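You operate a simulated robot arm through the tools that you are given. There is no shell and no other tool.

The job below is to be done with a simulated robot arm. You get a single attempt, and the scene is never put back.

JOB
Brush the long slab clean and sponge the square slab dry.
Fine: put the blue brush and the grey sponge back. Set down upright: blue brush. What is to be rubbed or washed off counts as gone when no trace of it is left.

It is judged by the outcome, as a careful person would: the job done as asked, and still so three seconds after it is handed in. It fails if anything else is knocked over, pushed out of place, dropped, spilled or broken.

ROBOT AND FRAMES
A 6-joint arm with a two-finger gripper, fixed in place. Base frame: the origin is at the foot of the arm, x ahead of it, y to its left, z up. Readings come in cm, degrees, newtons and seconds.
With the tool pointing down near the work surface it reaches from about 32 to 68 cm from the base axis. Its first joint turns from -166.0 to 166.0 degrees. Payload 3.18 kg.
Tool frame: the origin (TCP) lies between the finger pads and is the grasp point; the fingertips stand 3 cm ahead of it; z points along the fingers, y is the line along which they close. The gripper opens to 14.4 cm. The gripper's body begins 10.3 cm behind the TCP.
Orientation is told as [roll, pitch, yaw] about the base's x, y, z axes, in that order, counted from this pose: with the fingers straight down and closing along the base's y, the tool's x points along the base's -x, its y along +y and its z along -z.

CONTROLS
- The arm moves only by the tool send_rows. Its argument "plan" is a list of rows, each a list of 7 numbers: the finger opening in cm, from 0 to 14.4, then the shift along the base's x, y, z in cm, then the turn, a rotation vector about the base's x, y, z in degrees. In form: [[grip, tx, ty, tz, ax, ay, az], ...]. A call has 1 to 20 rows; each row shifts and turns the commanded pose from where the row before left it. A row lasts 0.2 s, in which the tool goes at most 5 cm and 8.6 degrees; a call with a longer step from one row to the next is refused whole, and so is a gripper value outside its range. Where a pose cannot be reached the arm comes as near as it can. A force on the tool above 50 N (or 10 N above the force at the start of the call, whichever is more), or a blocked arm, ends the call early, and 0.2 s more pass. The fingers move at their own pace and stop on an object; they squeeze with about 25 N. The grip force told is the motor's: it shows also when the fingers shut on nothing. Time passes only in rows, and 0.2 s behind the last, so rows that do not move let the fingers close. It gives the time, the measured TCP pose, the force on the tool (base axes), the opening and the grip force at its end, in the units of the frame above (readings bear some noise), with the torque about the TCP (base axes, N m) and any sound that the robot's microphone picked up, and new pictures: "pictures" is both (left out), scene, wrist or none.
- Cameras (640 x 400 px; columns grow to the right, rows downward): "scene" is fixed at [4.94, 49.87, 151.03]; the picture's right is [-0.58, -0.81, 0.00], its down [-0.70, 0.50, -0.51] and it looks along [0.41, -0.30, -0.86] (base axes); focal length 364 px, centre (320, 200). "wrist" rides on the gripper at [7.6, 1.6, -14.3] in the tool frame; the picture's right is [-0.21, 0.98, 0.00], its down [-0.84, -0.18, -0.51] and it looks along [-0.50, -0.11, 0.86] (tool axes); focal length 218 px, centre (320, 200). There is no depth. A picture from a camera that has moved, and an enlarged one, comes with that camera's place and axes in the base frame and with its lens.
- zoom(camera, box): a new picture of the part [left, top, right, bottom] of that camera's present view, enlarged. The clock stands still meanwhile.
- hand_in(): hands the job in; it is judged then, once.

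Places have to be worked out from the pictures, the camera data and where the tool is seen. Open the gripper and draw the arm clear of the work before you hand the job in, unless the task says otherwise.

The tools are called after ">>>" by a JSON object that holds its "name" and its "arguments". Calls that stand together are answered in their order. send_rows: Moves the arm, as the interface text tells. Its arguments: {"type":"object","properties":{"plan":{"type":"array","items":{"type":"array","items":{"type":"number"}}},"pictures":{"type":"string","enum":["both","scene","wrist","none"]}},"required":["plan"]} The other tools are called the same way: zoom (camera, box) takes an enlarged picture of a part of a camera's view; hand_in () hands the job in.

At the start:

```text
time: 0.0
ee_pos: [30.18, 19.36, 101.61]
ee_rot: [0.0, 0.0, 0.0]
ft_force: [0.5, 0.0, -0.4]
moment: [0.0, 0.02, 0.05]
gripper_width: 14.42
grasp_force: 0.1
```

scene: 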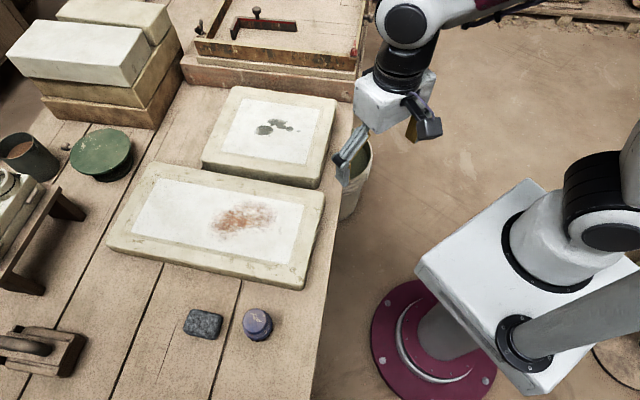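
wrist: 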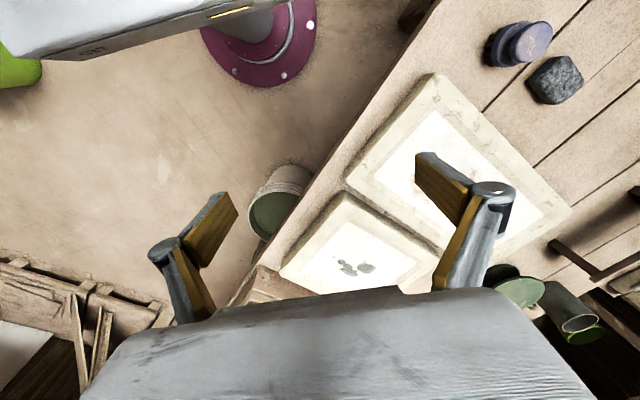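

I'll start by looking closely at the slabs and tools in the scene picture, before any movement.

>>> {"name": "zoom", "arguments": {"camera": "scene", "box": [160, 280, 320, 380]}}

>>> {"name": "zoom", "arguments": {"camera": "scene", "box": [100, 80, 356, 300]}}

>>> {"name": "zoom", "arguments": {"camera": "wrist", "box": [460, 0, 620, 100]}}

```text
4.00 times, centred on (240, 330) of scene
camera zoom: at [4.94, 49.87, 151.03], right [-0.58, -0.81, 0.0], down [-0.7, 0.5, -0.51], along [0.41, -0.3, -0.86], focal length 1457 px, centre (640, -320)
```

zoom: 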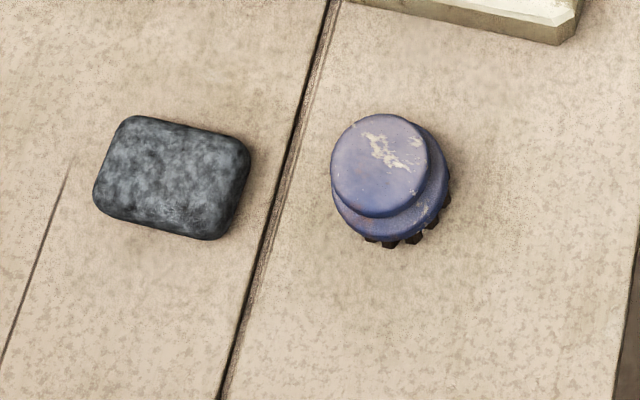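

```text
1.82 times, centred on (228, 190) of scene
camera zoom: at [4.94, 49.87, 151.03], right [-0.58, -0.81, 0.0], down [-0.7, 0.5, -0.51], along [0.41, -0.3, -0.86], focal length 662 px, centre (487, 218)
```

zoom: 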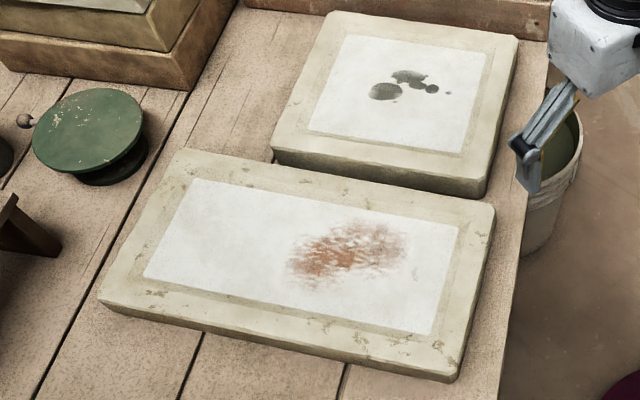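

```text
4.00 times, centred on (540, 50) of wrist
camera zoom: at [22.51, 20.96, 115.82], right [0.21, 0.98, 0.0], down [0.84, -0.18, 0.51], along [0.5, -0.11, -0.86], focal length 873 px, centre (-560, 800)
```

zoom: 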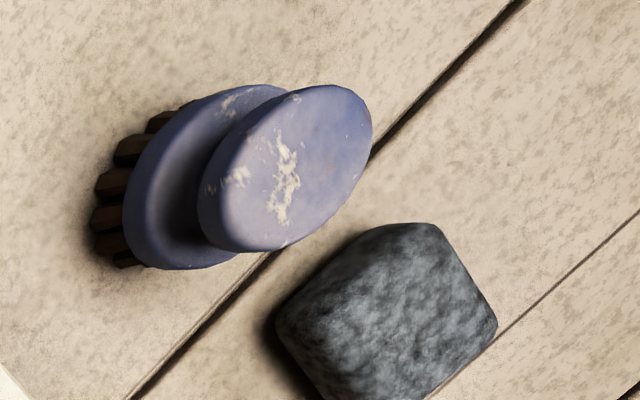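

The triangulated brush top is near (25, 51, 77) and the sponge near (32, 60, 75). The bench is therefore roughly 73 cm up, and both stains lie at 60–72 cm radius. I'll move the tool high over the brush and sponge side for a closer wrist view.

>>> {"name": "send_rows", "arguments": {"plan": [[14.4, -1.6, 4.6, -0.3, 0, 0, 0], [14.4, -1.6, 4.6, -0.3, 0, 0, 0], [14.4, -1.6, 4.6, -0.3, 0, 0, 0], [14.4, -1.6, 4.6, -0.3, 0, 0, 0], [14.4, -1.6, 4.6, -0.3, 0, 0, 0]], "pictures": "both"}}

```text
time: 1.2
ee_pos: [21.96, 41.92, 99.17]
ee_rot: [0.5, -0.1, 0.0]
ft_force: [0.4, 0.2, -0.2]
moment: [0.01, 0.0, -0.04]
gripper_width: 14.4
grasp_force: 0.0
out of reach, approached as far as the arm can: row 5
camera wrist: at [14.18, 43.45, 113.28], right [0.21, 0.98, 0.01], down [0.84, -0.18, 0.51], along [0.5, -0.1, -0.86], focal length 218 px, centre (320, 200)
```

scene: 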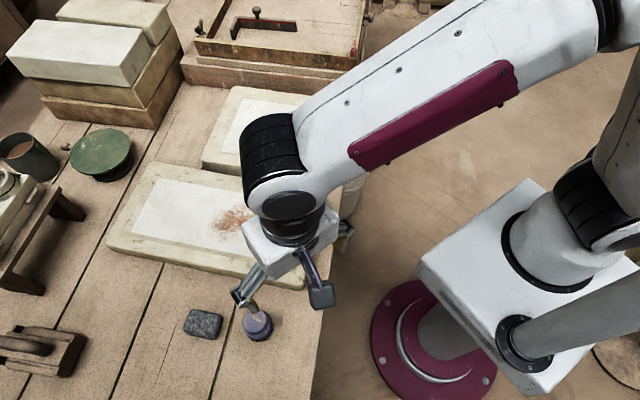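
wrist: 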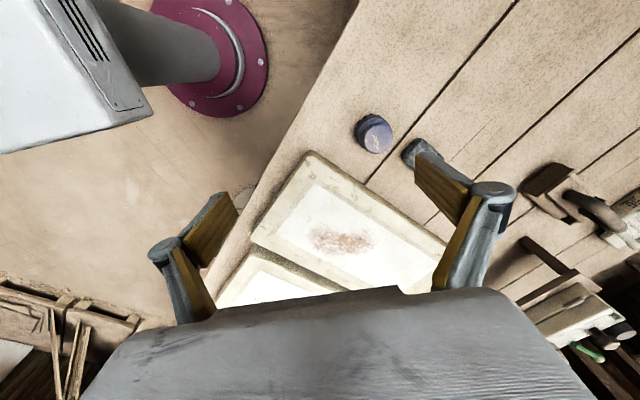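

The brush and the sponge's edge are visible, and row 5 was at the arm's upper reach limit. I'll go lower, to about (18, 54, 87), where reach is better, and look between the fingers.

>>> {"name": "send_rows", "arguments": {"plan": [[14.4, -1.05, 2.9, -3.28, 0, 0, 0], [14.4, -1.05, 2.9, -3.28, 0, 0, 0], [14.4, -1.05, 2.9, -3.28, 0, 0, 0], [14.4, -1.05, 2.9, -3.28, 0, 0, 0]], "pictures": "both"}}

```text
time: 2.2
ee_pos: [17.8, 53.82, 85.97]
ee_rot: [-0.1, 0.0, 0.1]
ft_force: [-0.7, 0.2, 0.4]
moment: [0.0, -0.01, 0.0]
gripper_width: 14.38
grasp_force: 0.1
camera wrist: at [10.11, 55.45, 100.25], right [0.21, 0.98, 0.0], down [0.84, -0.18, 0.51], along [0.5, -0.11, -0.86], focal length 218 px, centre (320, 200)
```

scene: 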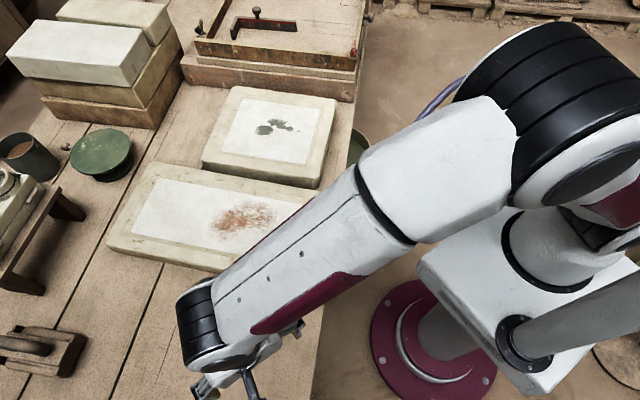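
wrist: 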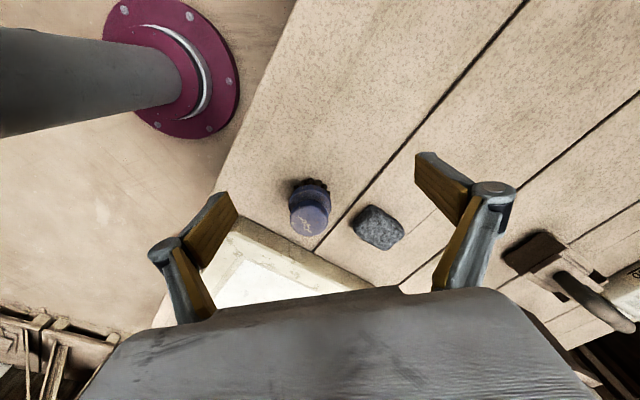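

Now both tools are visible between the fingers. I'll enlarge them to fix their positions and shapes.

>>> {"name": "zoom", "arguments": {"camera": "wrist", "box": [270, 160, 430, 260]}}

```text
4.00 times, centred on (350, 210) of wrist
camera zoom: at [10.11, 55.45, 100.25], right [0.21, 0.98, 0.0], down [0.84, -0.18, 0.51], along [0.5, -0.11, -0.86], focal length 873 px, centre (200, 160)
```

zoom: 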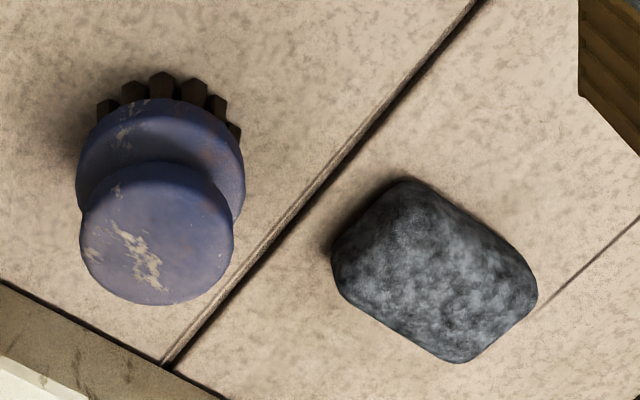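

From the two views I get the table at about z=72.7, the brush knob top at about (25.0, 51.0, 78.6), and the sponge centre at about (31.7, 59.8) with its long axis near 37° azimuth. The far reach will need an outward-tilted tool. I'll turn to the brush's azimuth and tilt 20°, to test the tilt and get a side view of the brush.

>>> {"name": "send_rows", "arguments": {"plan": [[14.4, 0.24, -1.6, 0.12, 0, 0, 8], [14.4, 0.24, -1.6, 0.12, 0, 0, 8], [14.4, 0.24, -1.6, 0.12, 0, 0, 8], [14.4, 0.24, -1.6, 0.12, 0, 0, 8], [14.4, 0.24, -1.6, 0.12, 0, 0, 8], [14.4, 0.24, -1.6, 0.12, 0, 0, 8], [14.4, 0.24, -1.6, 0.12, 0, 0, 8], [14.4, 0.24, -1.6, 0.12, 0, 0, 8], [14.4, 0, 0, 0, 5.992, -2.922, 0], [14.4, 0, 0, 0, 5.992, -2.922, 0], [14.4, 0, 0, 0, 5.992, -2.922, 0]], "pictures": "both"}}

```text
time: 4.6
ee_pos: [19.7, 40.93, 87.14]
ee_rot: [0.0, -20.1, 64.1]
ft_force: [-0.3, 0.1, -0.7]
moment: [0.02, 0.0, 0.01]
gripper_width: 14.37
grasp_force: 0.1
camera wrist: at [12.96, 30.66, 97.65], right [-0.79, 0.6, 0.07], down [0.43, 0.48, 0.77], along [0.43, 0.64, -0.64], focal length 218 px, centre (320, 200)
```

scene: 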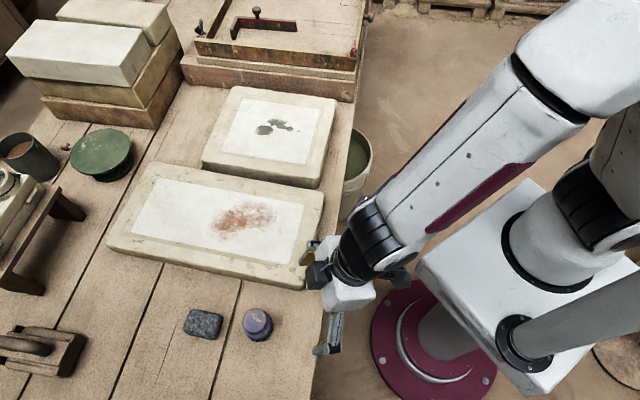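
wrist: 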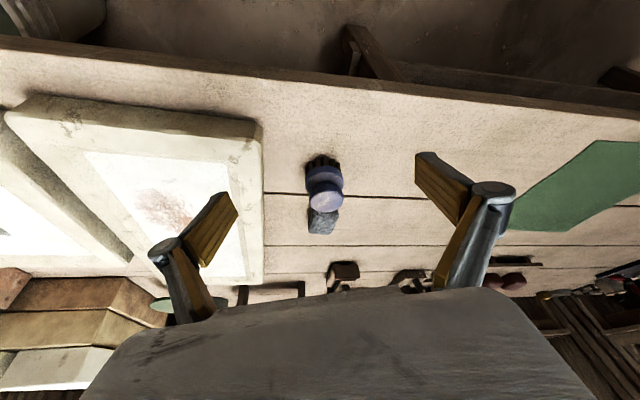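

The tilt works and the brush is in view from a lower angle. I'll enlarge it to read its profile.

>>> {"name": "zoom", "arguments": {"camera": "wrist", "box": [284, 144, 364, 194]}}

>>> {"name": "zoom", "arguments": {"camera": "wrist", "box": [284, 194, 364, 244]}}

>>> {"name": "zoom", "arguments": {"camera": "scene", "box": [160, 240, 320, 340]}}

```text
8.00 times, centred on (324, 169) of wrist
camera zoom: at [12.96, 30.66, 97.65], right [-0.79, 0.6, 0.07], down [0.43, 0.48, 0.77], along [0.43, 0.64, -0.64], focal length 1746 px, centre (288, 448)
```

zoom: 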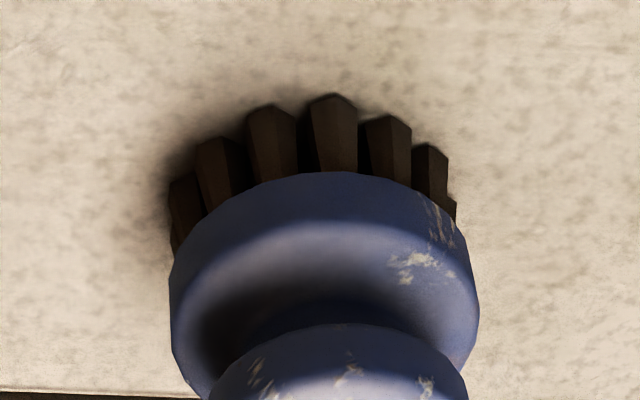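

```text
8.00 times, centred on (324, 219) of wrist
camera zoom: at [12.96, 30.66, 97.65], right [-0.79, 0.6, 0.07], down [0.43, 0.48, 0.77], along [0.43, 0.64, -0.64], focal length 1746 px, centre (288, 48)
```

zoom: 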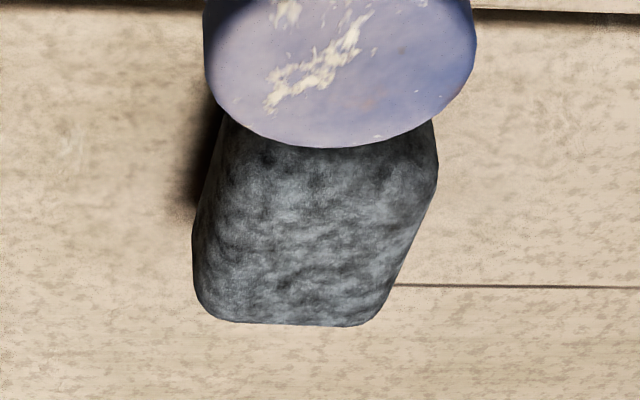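

```text
4.00 times, centred on (240, 290) of scene
camera zoom: at [4.94, 49.87, 151.03], right [-0.58, -0.81, 0.0], down [-0.7, 0.5, -0.51], along [0.41, -0.3, -0.86], focal length 1457 px, centre (640, -160)
```

zoom: 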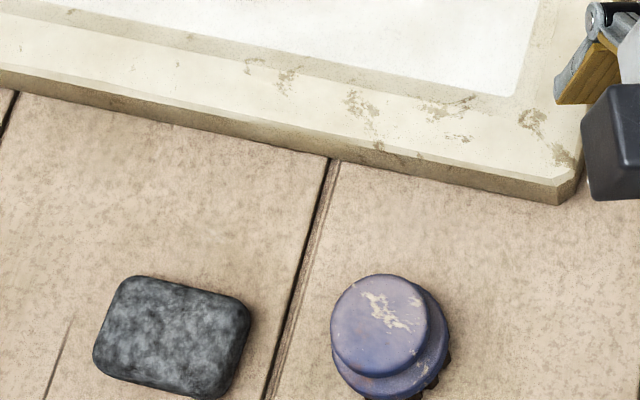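

The brush shows bristles, a disc, a narrow neck and a knob about 4.6 cm wide, from roughly z=77.5 to 78.6. Before grasping it I'll test in free air that the tilted tool reaches the far end of the long-slab stain, r≈66 at z≈85, and look at the stain.

>>> {"name": "send_rows", "arguments": {"plan": [[14.4, 4.53, 1.0, -0.2, 0, 0, -3.17], [14.4, 4.53, 1.0, -0.2, 0, 0, -3.17], [14.4, 4.53, 1.0, -0.2, 0, 0, -3.17], [14.4, 4.53, 1.0, -0.2, 0, 0, -3.17], [14.4, 4.53, 1.0, -0.2, 0, 0, -3.17], [14.4, 4.53, 1.0, -0.2, 0, 0, -3.17]], "pictures": "both"}}

```text
time: 6.0
ee_pos: [46.92, 46.89, 85.47]
ee_rot: [0.1, -19.9, 44.9]
ft_force: [-0.2, 0.0, 0.4]
moment: [0.01, 0.04, 0.01]
gripper_width: 14.4
grasp_force: 0.0
camera wrist: at [37.18, 39.44, 96.21], right [-0.55, 0.83, 0.07], down [0.57, 0.31, 0.76], along [0.61, 0.46, -0.64], focal length 218 px, centre (320, 200)
```

scene: 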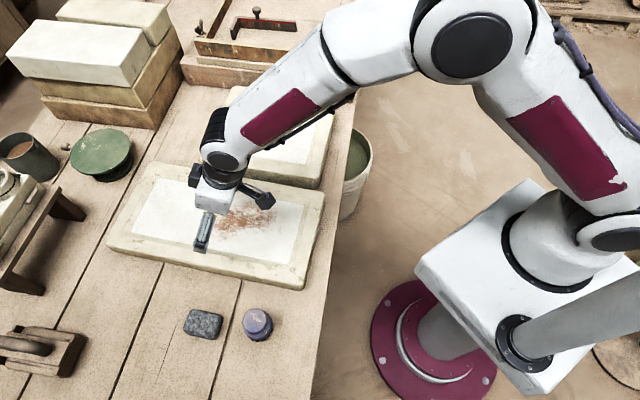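
wrist: 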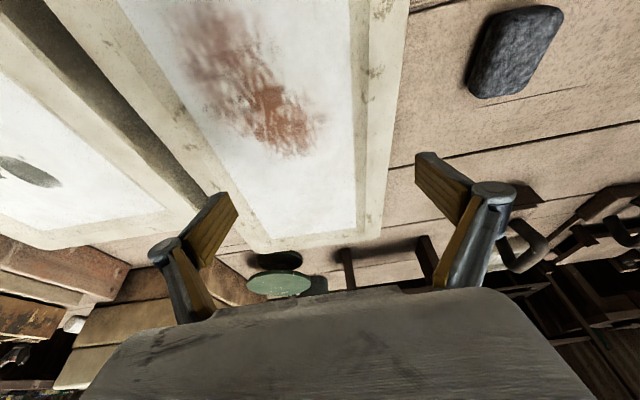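

The tilted pose reaches without trouble. I'll zoom in on the stain and the far end of the long slab to fix the slab-top height and the stain's extent.

>>> {"name": "zoom", "arguments": {"camera": "wrist", "box": [140, 0, 460, 200]}}

>>> {"name": "zoom", "arguments": {"camera": "wrist", "box": [220, 150, 420, 275]}}

>>> {"name": "zoom", "arguments": {"camera": "scene", "box": [96, 150, 256, 250]}}

```text
2.00 times, centred on (300, 100) of wrist
camera zoom: at [37.18, 39.44, 96.21], right [-0.55, 0.83, 0.07], down [0.57, 0.31, 0.76], along [0.61, 0.46, -0.64], focal length 436 px, centre (360, 400)
```

zoom: 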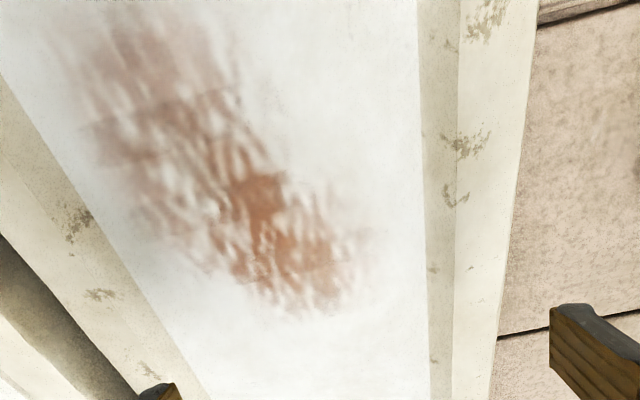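

```text
3.20 times, centred on (320, 212) of wrist
camera zoom: at [37.18, 39.44, 96.21], right [-0.55, 0.83, 0.07], down [0.57, 0.31, 0.76], along [0.61, 0.46, -0.64], focal length 698 px, centre (320, 160)
```

zoom: 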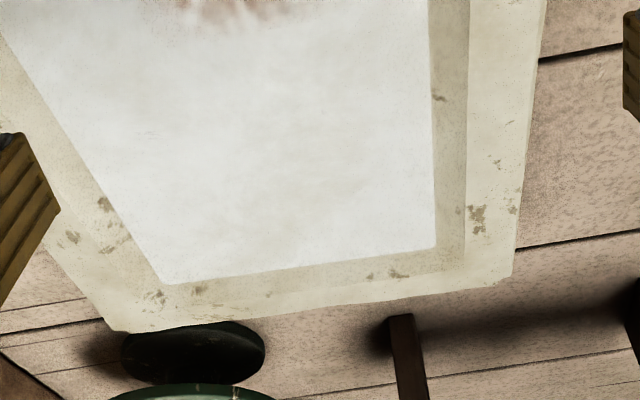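

```text
4.00 times, centred on (176, 200) of scene
camera zoom: at [4.94, 49.87, 151.03], right [-0.58, -0.81, 0.0], down [-0.7, 0.5, -0.51], along [0.41, -0.3, -0.86], focal length 1457 px, centre (896, 200)
```

zoom: 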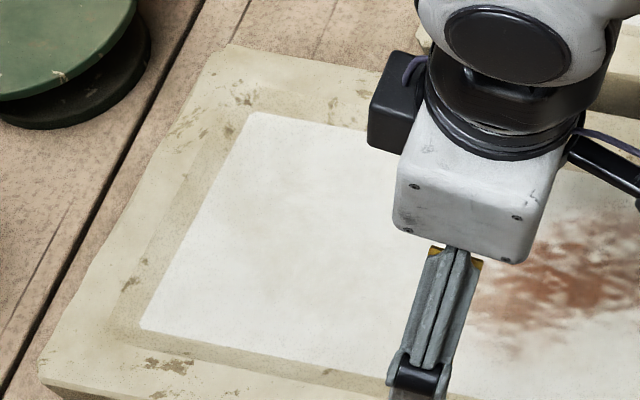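

The slab top is at about z=76.2. The stain spans roughly 55–70 cm along the 45° direction and about 11 cm across. I'll check that the tool reaches the far limit, r≈69 at z≈84, with this tilt.

>>> {"name": "send_rows", "arguments": {"plan": [[14.4, 1.0, 1.0, -0.75, 0, 0, 0], [14.4, 1.0, 1.0, -0.75, 0, 0, 0], [14.4, 0.5, 0.5, 0, 0, 0, 0]], "pictures": "none"}}

```text
time: 6.8
ee_pos: [49.34, 49.38, 84.2]
ee_rot: [-0.1, -19.9, 45.0]
ft_force: [0.5, 0.6, 0.3]
moment: [0.0, 0.01, 0.03]
gripper_width: 14.4
grasp_force: 0.0
```

Reach is confirmed at r=69.8 with a 20° tilt. Now I'll go back above the brush at (25.15, 50.85), line up to its 64° azimuth with the opening narrowed to 8 cm, and hover about 6 cm back along the tool axis.

>>> {"name": "send_rows", "arguments": {"plan": [[14.4, -2.5, -2.0, 2.0, 0, 0, 0], [12, -3.8, 0.2, -0.2, 0, 0, 3.17], [10, -3.8, 0.2, -0.2, 0, 0, 3.17], [8, -3.8, 0.2, -0.2, 0, 0, 3.17], [8, -3.8, 0.2, -0.2, 0, 0, 3.17], [8, -3.8, 0.2, -0.2, 0, 0, 3.17], [8, -3.8, 0.2, -0.2, 0, 0, 3.17], [8, 0, 0, 0, 0, 0, 0]], "pictures": "both"}}

```text
time: 8.6
ee_pos: [24.27, 48.41, 85.06]
ee_rot: [0.0, -20.1, 64.1]
ft_force: [1.1, -0.7, 0.4]
moment: [0.02, -0.03, 0.02]
gripper_width: 8.0
grasp_force: 0.0
camera wrist: at [17.45, 38.35, 95.78], right [-0.79, 0.6, 0.07], down [0.43, 0.48, 0.77], along [0.43, 0.64, -0.64], focal length 218 px, centre (320, 200)
```

scene: 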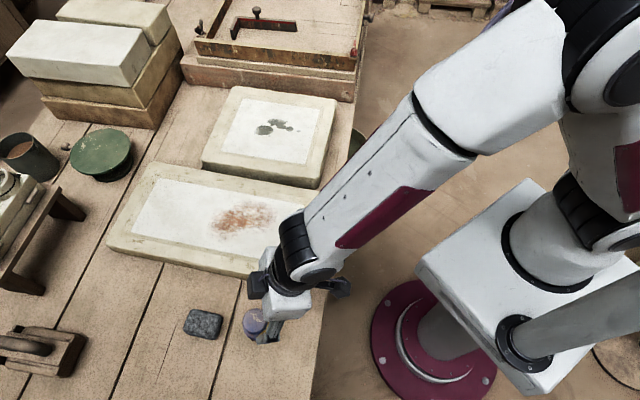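
wrist: 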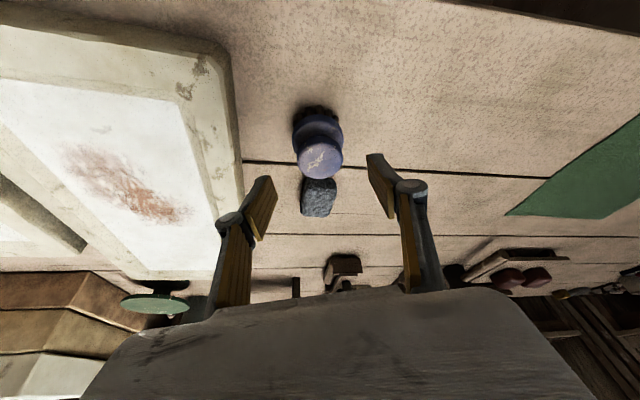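

The brush sits between the fingers in the picture. I'll zoom to check the centring.

>>> {"name": "zoom", "arguments": {"camera": "wrist", "box": [240, 90, 400, 190]}}

```text
4.00 times, centred on (320, 140) of wrist
camera zoom: at [17.45, 38.35, 95.78], right [-0.79, 0.6, 0.07], down [0.43, 0.48, 0.77], along [0.43, 0.64, -0.64], focal length 873 px, centre (320, 440)
```

zoom: 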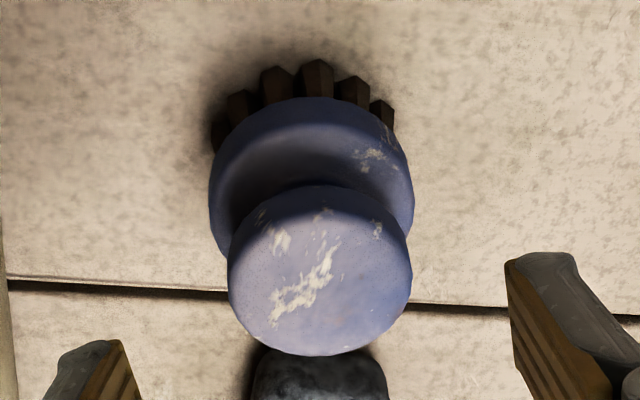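

The knob is centred between the fingers and lies on the tool axis. I'll descend along the axis to TCP z≈79.4, which puts the tips just above the disc, and watch the force before closing.

>>> {"name": "send_rows", "arguments": {"plan": [[8, 0.226, 0.463, -1.415, 0, 0, 0], [8, 0.226, 0.463, -1.415, 0, 0, 0], [8, 0.226, 0.463, -1.415, 0, 0, 0], [8, 0.226, 0.463, -1.415, 0, 0, 0], [8, 0, 0, 0, 0, 0, 0]], "pictures": "both"}}

```text
time: 9.8
ee_pos: [25.07, 50.48, 79.09]
ee_rot: [-0.1, -20.0, 64.1]
ft_force: [0.9, 0.0, -0.7]
moment: [-0.01, -0.01, 0.0]
gripper_width: 8.03
grasp_force: 0.1
camera wrist: at [18.29, 40.3, 89.88], right [-0.79, 0.6, 0.07], down [0.43, 0.48, 0.77], along [0.43, 0.64, -0.64], focal length 218 px, centre (320, 200)
```

scene: 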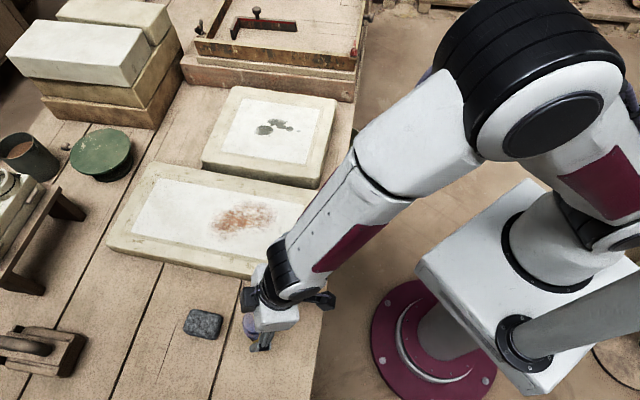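
wrist: 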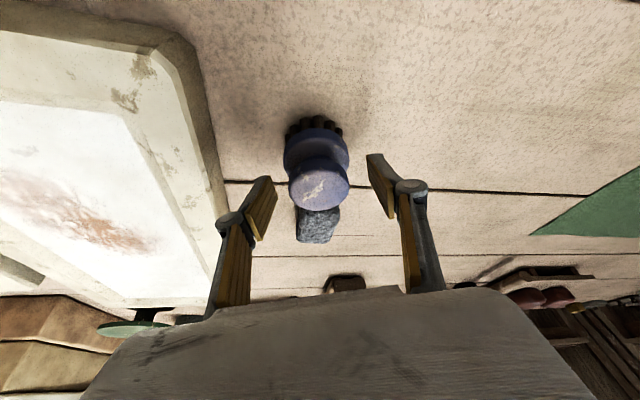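

The tips straddle the knob with no contact force. I'll zoom for a quick check of the tip height against the disc before closing.

>>> {"name": "zoom", "arguments": {"camera": "wrist", "box": [232, 100, 424, 220]}}

```text
3.33 times, centred on (328, 160) of wrist
camera zoom: at [18.29, 40.3, 89.88], right [-0.79, 0.6, 0.07], down [0.43, 0.48, 0.77], along [0.43, 0.64, -0.64], focal length 728 px, centre (293, 333)
```

zoom: 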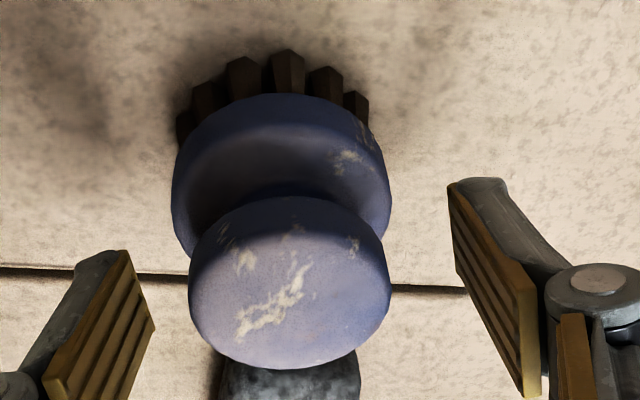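

The pads are level with the knob and centred, and the tips are above the disc. Closing the gripper on the knob.

>>> {"name": "send_rows", "arguments": {"plan": [[5.5, 0, 0, 0, 0, 0, 0], [3.0, 0, 0, 0, 0, 0, 0], [3.0, 0, 0, 0, 0, 0, 0], [3.0, 0, 0, 0, 0, 0, 0]], "pictures": "wrist"}}

```text
time: 10.8
ee_pos: [25.13, 50.4, 79.17]
ee_rot: [0.0, -20.0, 64.0]
ft_force: [0.2, 0.8, 1.7]
moment: [0.03, 0.01, -0.01]
gripper_width: 4.6
grasp_force: 24.8
camera wrist: at [18.29, 40.28, 89.89], right [-0.79, 0.6, 0.07], down [0.43, 0.48, 0.77], along [0.43, 0.64, -0.64], focal length 218 px, centre (320, 200)
```

wrist: 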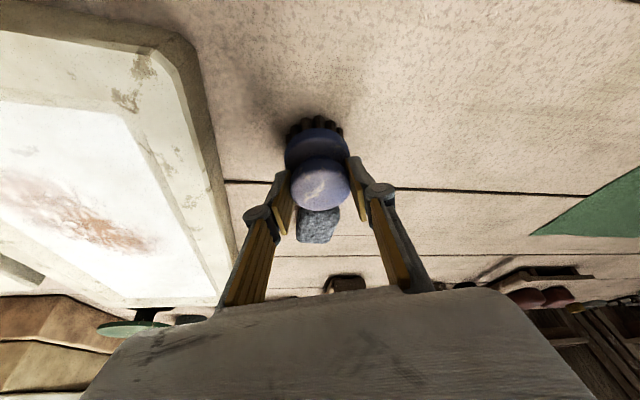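

Gripped at 4.6 cm with 25 N. Lifting straight up 6 cm and checking that the brush hangs straight.

>>> {"name": "send_rows", "arguments": {"plan": [[3.0, 0, 0, 1.0, 0, 0, 0], [3.0, 0, 0, 2.0, 0, 0, 0], [3.0, 0, 0, 3.0, 0, 0, 0], [3.0, 0, 0, 0, 0, 0, 0]], "pictures": "wrist"}}

>>> {"name": "zoom", "arguments": {"camera": "wrist", "box": [232, 100, 424, 220]}}

```text
time: 11.8
ee_pos: [25.04, 50.38, 85.07]
ee_rot: [-0.1, -20.0, 64.0]
ft_force: [0.2, -0.7, -0.3]
moment: [-0.02, 0.0, 0.0]
gripper_width: 4.61
grasp_force: 24.9
camera wrist: at [18.23, 40.11, 95.98], right [-0.79, 0.6, 0.07], down [0.43, 0.48, 0.76], along [0.43, 0.64, -0.64], focal length 218 px, centre (320, 200)
```

wrist: 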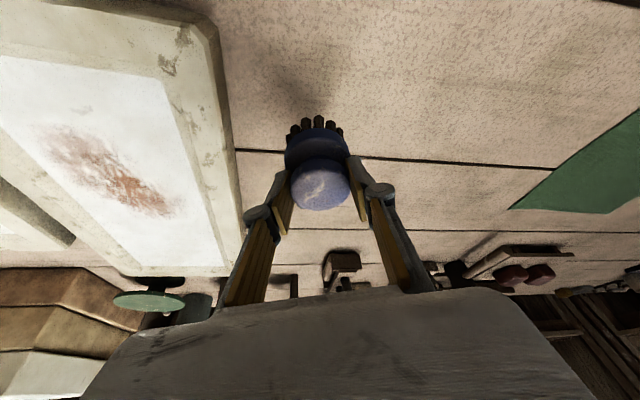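

```text
3.33 times, centred on (328, 160) of wrist
camera zoom: at [18.23, 40.11, 95.98], right [-0.79, 0.6, 0.07], down [0.43, 0.48, 0.76], along [0.43, 0.64, -0.64], focal length 728 px, centre (293, 333)
```

zoom: 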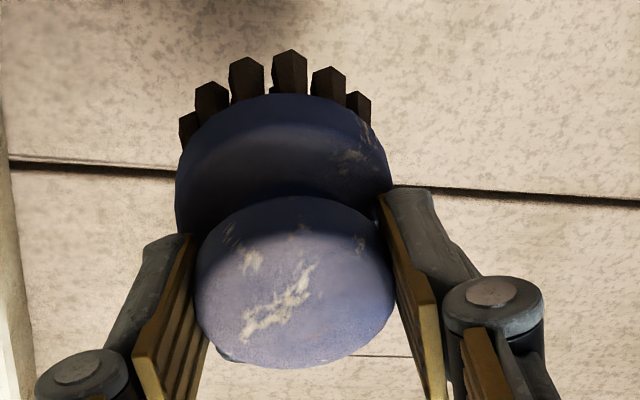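

The brush is held firmly in the same attitude. Moving it over the stain, with the brush axis near (45.3, 39.6) and the bottom about 4 cm above the slab, turning to yaw 45°.

>>> {"name": "send_rows", "arguments": {"plan": [[3.0, 3.3, -1.85, 0.6, 0, 0, -3.17], [3.0, 3.3, -1.85, 0.6, 0, 0, -3.17], [3.0, 3.3, -1.85, 0.4, 0, 0, -3.17], [3.0, 3.3, -1.85, 0.3, 0, 0, -3.17], [3.0, 3.3, -1.85, 0.3, 0, 0, -3.17], [3.0, 3.3, -1.85, 0.2, 0, 0, -3.15], [3.0, 0, 0, 0, 0, 0, 0]], "pictures": "both"}}

>>> {"name": "zoom", "arguments": {"camera": "wrist", "box": [160, 50, 480, 250]}}

```text
time: 13.4
ee_pos: [44.92, 39.05, 87.77]
ee_rot: [0.1, -19.9, 44.9]
ft_force: [1.3, 0.7, -0.6]
moment: [0.01, 0.0, -0.01]
gripper_width: 4.59
grasp_force: 24.9
camera wrist: at [35.17, 31.66, 98.52], right [-0.55, 0.83, 0.07], down [0.56, 0.31, 0.77], along [0.61, 0.46, -0.64], focal length 218 px, centre (320, 200)
```

scene: 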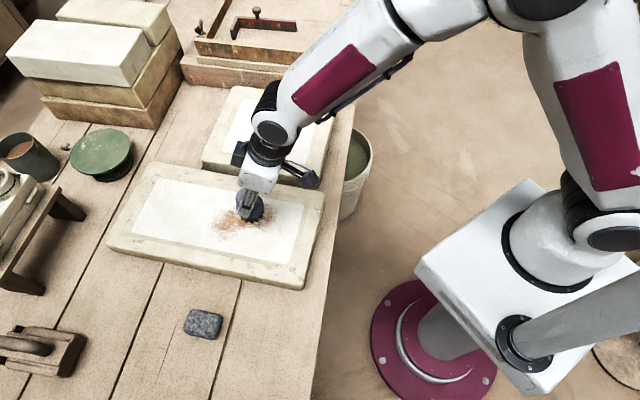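
wrist: 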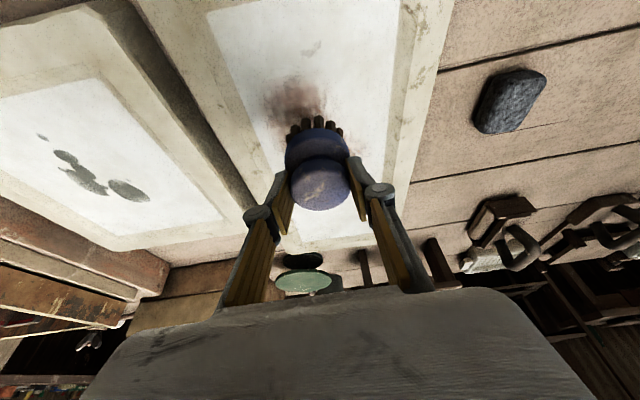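

```text
2.00 times, centred on (320, 150) of wrist
camera zoom: at [35.17, 31.66, 98.52], right [-0.55, 0.83, 0.07], down [0.56, 0.31, 0.77], along [0.61, 0.46, -0.64], focal length 436 px, centre (320, 300)
```

zoom: 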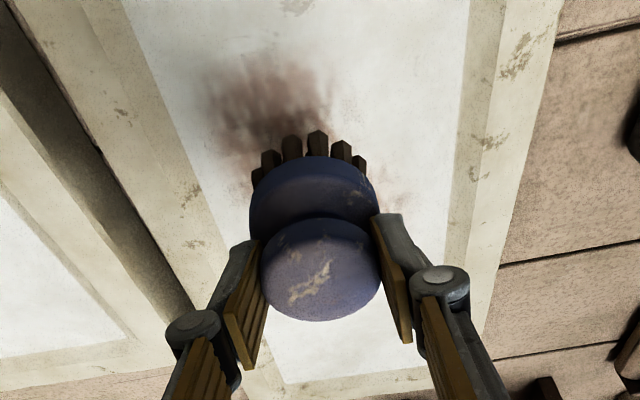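

The near end of the stain is at about s=55, so I have its full extent now. Lowering toward the slab, stopping a little above the expected contact at TCP z≈83.2.

>>> {"name": "send_rows", "arguments": {"plan": [[3.0, 0, 0, -2.0, 0, 0, 0], [3.0, 0, 0, -1.5, 0, 0, 0], [3.0, 0, 0, -0.3, 0, 0, 0], [3.0, 0, 0, -0.2, 0, 0, 0]], "pictures": "wrist"}}

```text
time: 14.4
ee_pos: [44.79, 39.18, 83.78]
ee_rot: [0.0, -20.0, 44.9]
ft_force: [0.4, 0.2, -1.2]
moment: [0.0, 0.01, -0.01]
gripper_width: 4.61
grasp_force: 24.7
camera wrist: at [35.1, 31.76, 94.45], right [-0.55, 0.83, 0.07], down [0.56, 0.31, 0.77], along [0.61, 0.46, -0.64], focal length 218 px, centre (320, 200)
```

wrist: 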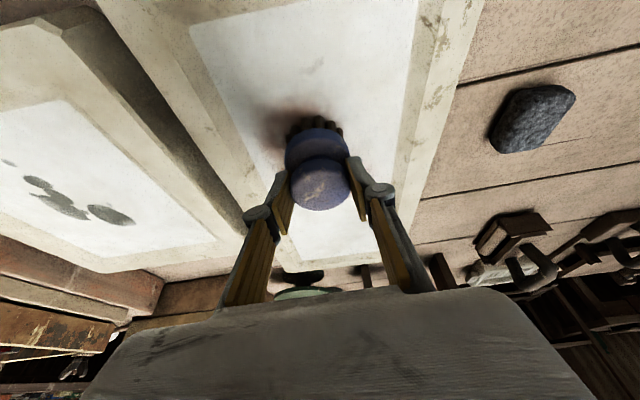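

Not touching yet at z=83.8. I'll go down in 0.15 cm steps, watching the force.

>>> {"name": "send_rows", "arguments": {"plan": [[3.0, 0, 0, -0.15, 0, 0, 0], [3.0, 0, 0, -0.15, 0, 0, 0], [3.0, 0, 0, 0, 0, 0, 0]], "pictures": "none"}}

>>> {"name": "send_rows", "arguments": {"plan": [[3.0, 0, 0, -0.15, 0, 0, 0], [3.0, 0, 0, 0, 0, 0, 0]], "pictures": "none"}}

>>> {"name": "send_rows", "arguments": {"plan": [[3.0, 0, 0, -0.15, 0, 0, 0], [3.0, 0, 0, 0, 0, 0, 0]], "pictures": "none"}}

```text
time: 15.2
ee_pos: [44.85, 39.08, 83.49]
ee_rot: [0.0, -19.9, 44.9]
ft_force: [-0.6, 0.7, -1.1]
moment: [-0.02, 0.03, 0.01]
gripper_width: 4.6
grasp_force: 25.3
```

```text
time: 15.8
ee_pos: [44.91, 39.24, 83.22]
ee_rot: [0.1, -20.0, 45.0]
ft_force: [0.0, -0.2, -1.9]
moment: [0.04, 0.02, 0.03]
gripper_width: 4.6
grasp_force: 25.2
```

```text
time: 16.4
ee_pos: [44.79, 39.25, 83.19]
ee_rot: [0.1, -20.0, 44.9]
ft_force: [0.0, 0.4, -1.7]
moment: [0.0, 0.0, 0.0]
gripper_width: 4.6
grasp_force: 25.2
```

Still no contact reaction, so I continue down in small steps.

>>> {"name": "send_rows", "arguments": {"plan": [[3.0, 0, 0, -0.15, 0, 0, 0], [3.0, 0, 0, 0, 0, 0, 0]], "pictures": "none"}}

>>> {"name": "send_rows", "arguments": {"plan": [[3.0, 0, 0, -0.15, 0, 0, 0], [3.0, 0, 0, 0, 0, 0, 0]], "pictures": "none"}}

>>> {"name": "send_rows", "arguments": {"plan": [[3.0, 0, 0, -0.15, 0, 0, 0], [3.0, 0, 0, 0, 0, 0, 0]], "pictures": "wrist"}}

```text
time: 17.0
ee_pos: [44.79, 39.22, 83.03]
ee_rot: [0.0, -20.1, 45.1]
ft_force: [-1.5, -4.2, 10.7]
moment: [-0.06, 0.21, 0.05]
gripper_width: 4.58
grasp_force: 25.1
```

```text
time: 17.6
ee_pos: [44.81, 39.36, 82.91]
ee_rot: [0.0, -20.2, 45.0]
ft_force: [-0.1, -3.5, 19.1]
moment: [0.1, -0.13, 0.02]
gripper_width: 4.57
grasp_force: 24.9
```

```text
time: 18.2
ee_pos: [44.87, 39.32, 82.81]
ee_rot: [0.1, -20.2, 45.0]
ft_force: [4.1, -0.5, 20.2]
moment: [0.11, -0.2, 0.01]
gripper_width: 4.57
grasp_force: 24.9
camera wrist: at [35.14, 31.8, 93.44], right [-0.55, 0.83, 0.07], down [0.56, 0.31, 0.77], along [0.61, 0.46, -0.64], focal length 218 px, centre (320, 200)
```

wrist: 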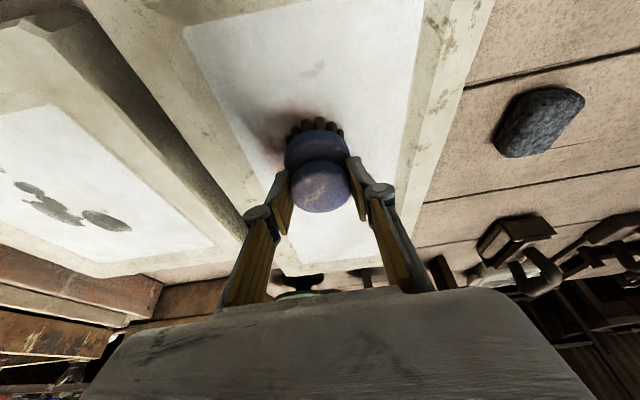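

Contact is at TCP z≈83.0, and the force is now 20 N, more than needed. I'll ease up 0.2 cm and try one stroke across the stain, along the finger-closing direction where the grip is stiffest.

>>> {"name": "send_rows", "arguments": {"plan": [[3.0, 0, 0, 0.2, 0, 0, 0], [3.0, 0.8, -0.8, 0, 0, 0, 0], [3.0, 1.2, -1.2, 0, 0, 0, 0], [3.0, 1.2, -1.2, 0, 0, 0, 0]], "pictures": "both"}}

>>> {"name": "zoom", "arguments": {"camera": "wrist", "box": [160, 50, 480, 250]}}

```text
time: 19.2
ee_pos: [47.91, 36.04, 82.81]
ee_rot: [-0.1, -19.9, 45.0]
ft_force: [-3.4, 1.9, 5.8]
moment: [0.19, 0.0, 0.03]
gripper_width: 4.59
grasp_force: 25.3
camera wrist: at [38.28, 28.57, 93.51], right [-0.55, 0.83, 0.07], down [0.57, 0.31, 0.76], along [0.61, 0.46, -0.64], focal length 218 px, centre (320, 200)
```

scene: 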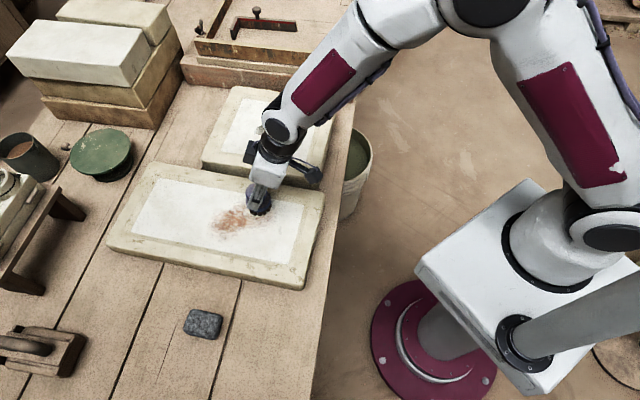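
wrist: 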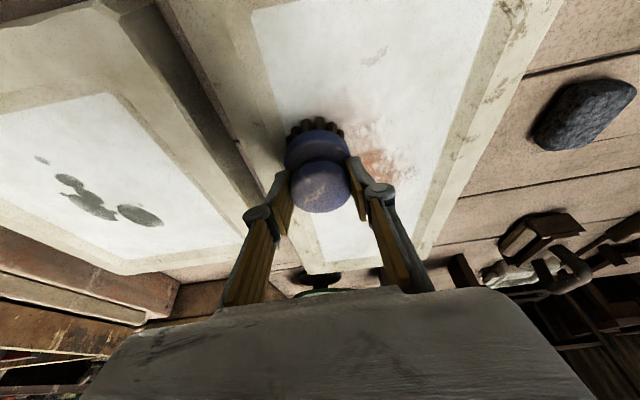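

```text
2.00 times, centred on (320, 150) of wrist
camera zoom: at [38.28, 28.57, 93.51], right [-0.55, 0.83, 0.07], down [0.57, 0.31, 0.76], along [0.61, 0.46, -0.64], focal length 436 px, centre (320, 300)
```

zoom: 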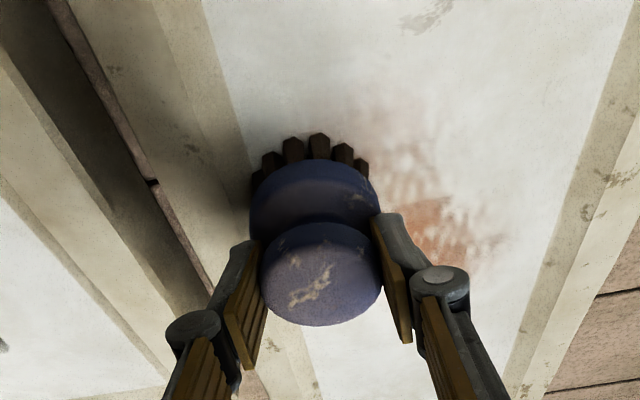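

The stroke visibly cleaned its band at about 6 N, and the brush is steady in the grip. Continuing with back-and-forth strokes over the near part of the stain.

>>> {"name": "send_rows", "arguments": {"plan": [[3.0, -1.33, 1.33, 0, 0, 0, 0], [3.0, -1.33, 1.33, 0, 0, 0, 0], [3.0, -1.33, 1.33, 0, 0, 0, 0], [3.0, -1.33, 1.33, 0, 0, 0, 0], [3.0, -1.33, 1.33, 0, 0, 0, 0], [3.0, -1.41, -1.41, 0, 0, 0, 0], [3.0, 1.37, -1.37, 0, 0, 0, 0], [3.0, 1.37, -1.37, 0, 0, 0, 0], [3.0, 1.37, -1.37, 0, 0, 0, 0], [3.0, 1.37, -1.37, 0, 0, 0, 0], [3.0, 1.37, -1.37, 0, 0, 0, 0]], "pictures": "both"}}

>>> {"name": "zoom", "arguments": {"camera": "wrist", "box": [160, 50, 480, 250]}}

```text
time: 21.6
ee_pos: [46.69, 34.63, 83.01]
ee_rot: [0.1, -20.0, 45.1]
ft_force: [-12.0, 10.6, 6.9]
moment: [0.62, 0.61, 0.13]
gripper_width: 4.58
grasp_force: 25.3
camera wrist: at [36.96, 27.08, 93.7], right [-0.55, 0.83, 0.07], down [0.56, 0.31, 0.76], along [0.61, 0.46, -0.64], focal length 218 px, centre (320, 200)
```

scene: 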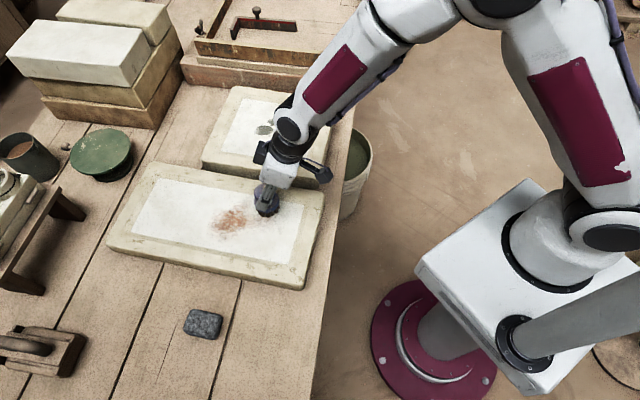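
wrist: 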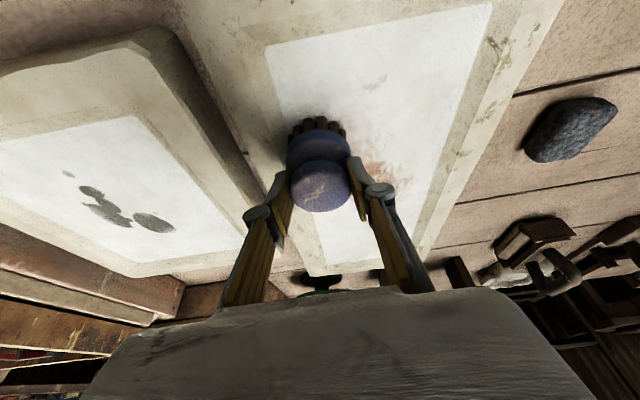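

```text
2.00 times, centred on (320, 150) of wrist
camera zoom: at [36.96, 27.08, 93.7], right [-0.55, 0.83, 0.07], down [0.56, 0.31, 0.76], along [0.61, 0.46, -0.64], focal length 436 px, centre (320, 300)
```

zoom: 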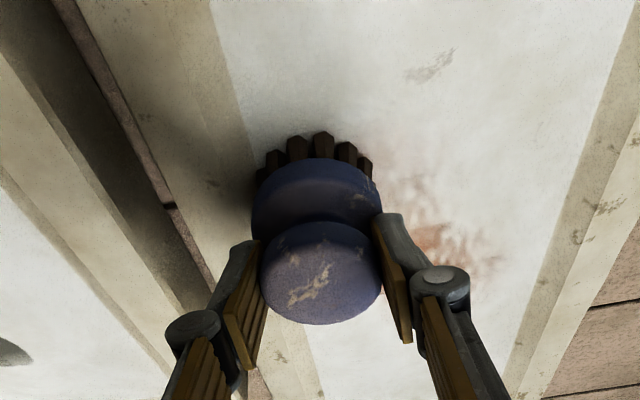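

The lateral force rose to about 16 N at this stroke's end, so the brush edge may be catching the border of the white field. The slab looks unmoved. I'll back off and read the force mid-field.

>>> {"name": "send_rows", "arguments": {"plan": [[3.0, -0.7, 0.7, 0.05, 0, 0, 0], [3.0, -1.4, 0.0, 0, 0, 0, 0], [3.0, -1.0, 1.0, 0, 0, 0, 0]], "pictures": "wrist"}}

>>> {"name": "zoom", "arguments": {"camera": "wrist", "box": [240, 90, 400, 190]}}

```text
time: 22.4
ee_pos: [43.81, 36.09, 83.03]
ee_rot: [0.1, -19.9, 45.1]
ft_force: [0.0, 0.4, -0.5]
moment: [-0.01, 0.02, -0.02]
gripper_width: 4.57
grasp_force: 25.0
camera wrist: at [34.03, 28.67, 93.71], right [-0.55, 0.83, 0.07], down [0.57, 0.31, 0.76], along [0.61, 0.46, -0.64], focal length 218 px, centre (320, 200)
```

wrist: 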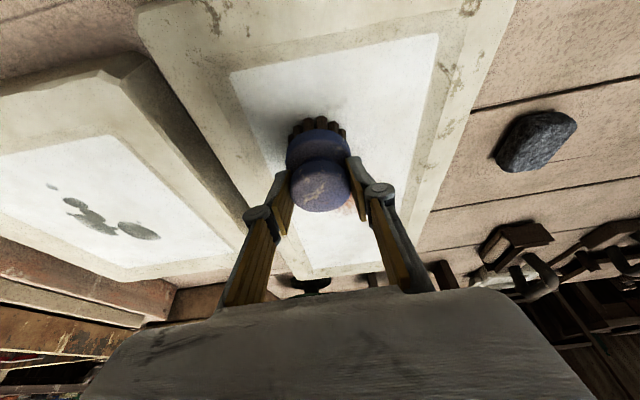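

```text
4.00 times, centred on (320, 140) of wrist
camera zoom: at [34.03, 28.67, 93.71], right [-0.55, 0.83, 0.07], down [0.57, 0.31, 0.76], along [0.61, 0.46, -0.64], focal length 873 px, centre (320, 440)
```

zoom: 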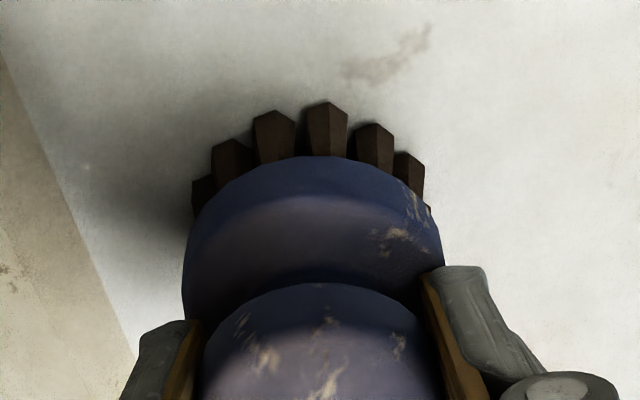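

The force is zero now, so the brush is barely off the surface, and it still sits upright in the grip. I'll lower 0.15 cm and check.

>>> {"name": "send_rows", "arguments": {"plan": [[3.0, 0, 0, -0.1, 0, 0, 0], [3.0, 0, 0, 0, 0, 0, 0]], "pictures": "none"}}

>>> {"name": "send_rows", "arguments": {"plan": [[3.0, 0, 0, -0.1, 0, 0, 0], [3.0, 0, 0, 0, 0, 0, 0]], "pictures": "none"}}

```text
time: 23.0
ee_pos: [43.86, 36.15, 82.97]
ee_rot: [0.0, -20.0, 45.0]
ft_force: [0.1, 0.7, -1.6]
moment: [0.0, 0.0, 0.0]
gripper_width: 4.59
grasp_force: 24.9
```

```text
time: 23.6
ee_pos: [43.78, 36.16, 82.78]
ee_rot: [0.0, -20.0, 45.1]
ft_force: [-5.7, 1.1, 13.4]
moment: [-0.15, 0.08, -0.05]
gripper_width: 4.58
grasp_force: 24.6
```

Contact is firm at 13 N. I'll ease up slightly and brush the near end of the stain with side-to-side strokes.

>>> {"name": "send_rows", "arguments": {"plan": [[3.0, -1.15, 1.15, 0.05, 0, 0, 0], [3.0, -1.15, 1.15, 0, 0, 0, 0], [3.0, -1.15, 1.15, 0, 0, 0, 0], [3.0, 1.24, -1.24, 0, 0, 0, 0], [3.0, 1.24, -1.24, 0, 0, 0, 0], [3.0, 1.24, -1.24, 0, 0, 0, 0], [3.0, 1.24, -1.24, 0, 0, 0, 0], [3.0, -1.4, -1.4, 0, 0, 0, 0], [3.0, -1.15, 1.15, 0, 0, 0, 0], [3.0, -1.15, 1.15, 0, 0, 0, 0], [3.0, -1.15, 1.15, 0, 0, 0, 0], [3.0, -1.15, 1.15, 0, 0, 0, 0]], "pictures": "both"}}

>>> {"name": "zoom", "arguments": {"camera": "wrist", "box": [160, 50, 480, 250]}}

```text
time: 26.2
ee_pos: [39.08, 37.78, 82.73]
ee_rot: [0.0, -20.1, 45.1]
ft_force: [1.0, 0.2, -0.5]
moment: [0.01, 0.01, -0.03]
gripper_width: 4.58
grasp_force: 25.2
camera wrist: at [29.47, 30.38, 93.57], right [-0.55, 0.83, 0.07], down [0.56, 0.31, 0.77], along [0.61, 0.46, -0.64], focal length 218 px, centre (320, 200)
```

scene: 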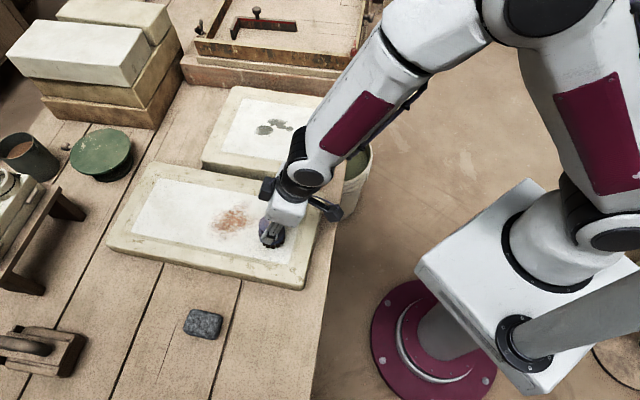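
wrist: 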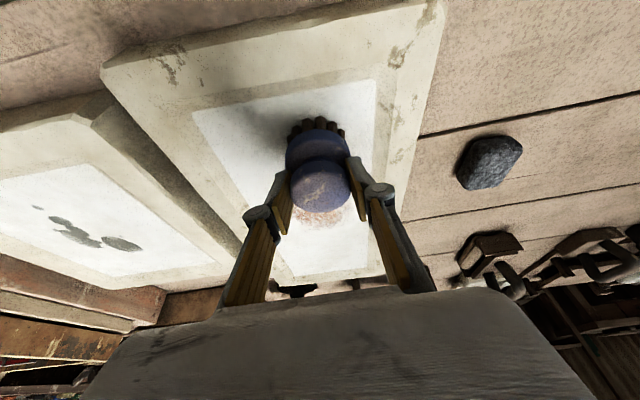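

```text
2.00 times, centred on (320, 150) of wrist
camera zoom: at [29.47, 30.38, 93.57], right [-0.55, 0.83, 0.07], down [0.56, 0.31, 0.77], along [0.61, 0.46, -0.64], focal length 436 px, centre (320, 300)
```

zoom: 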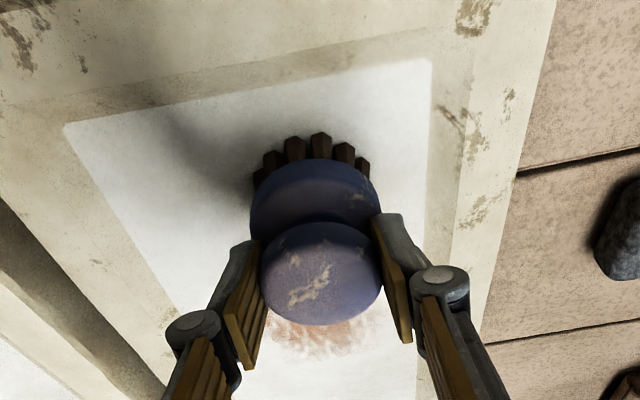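

The near end looks clean. I'll enlarge the scene view to see what remains further out.

>>> {"name": "zoom", "arguments": {"camera": "scene", "box": [170, 170, 330, 270]}}

```text
4.00 times, centred on (250, 220) of scene
camera zoom: at [4.94, 49.87, 151.03], right [-0.58, -0.81, 0.0], down [-0.7, 0.5, -0.51], along [0.41, -0.3, -0.86], focal length 1457 px, centre (600, 120)
```

zoom: 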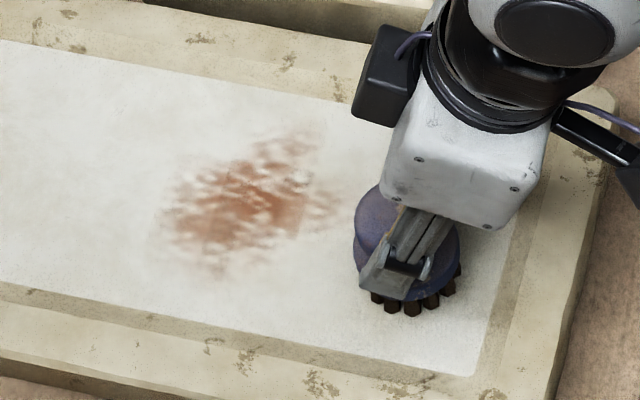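

What remains runs from s≈59.5 to 70.5. I'll move the brush to s≈60 and bring it back into light contact.

>>> {"name": "send_rows", "arguments": {"plan": [[3.0, 1.46, 0.99, 0, 0, 0, 0], [3.0, 1.46, 0.99, 0, 0, 0, 0], [3.0, 1.46, 0.99, 0, 0, 0, 0], [3.0, 0, 0, 0, 0, 0, 0]], "pictures": "none"}}

>>> {"name": "send_rows", "arguments": {"plan": [[3.0, 0, 0, -0.1, 0, 0, 0], [3.0, 0, 0, 0, 0, 0, 0]], "pictures": "none"}}

```text
time: 27.2
ee_pos: [43.73, 40.88, 82.84]
ee_rot: [0.0, -20.1, 45.1]
ft_force: [0.0, 0.3, -0.2]
moment: [0.04, 0.02, 0.02]
gripper_width: 4.56
grasp_force: 24.8
```

```text
time: 27.8
ee_pos: [43.78, 40.88, 82.84]
ee_rot: [0.1, -20.1, 45.0]
ft_force: [-4.6, 0.0, 10.9]
moment: [-0.18, 0.06, -0.06]
gripper_width: 4.58
grasp_force: 25.2
```

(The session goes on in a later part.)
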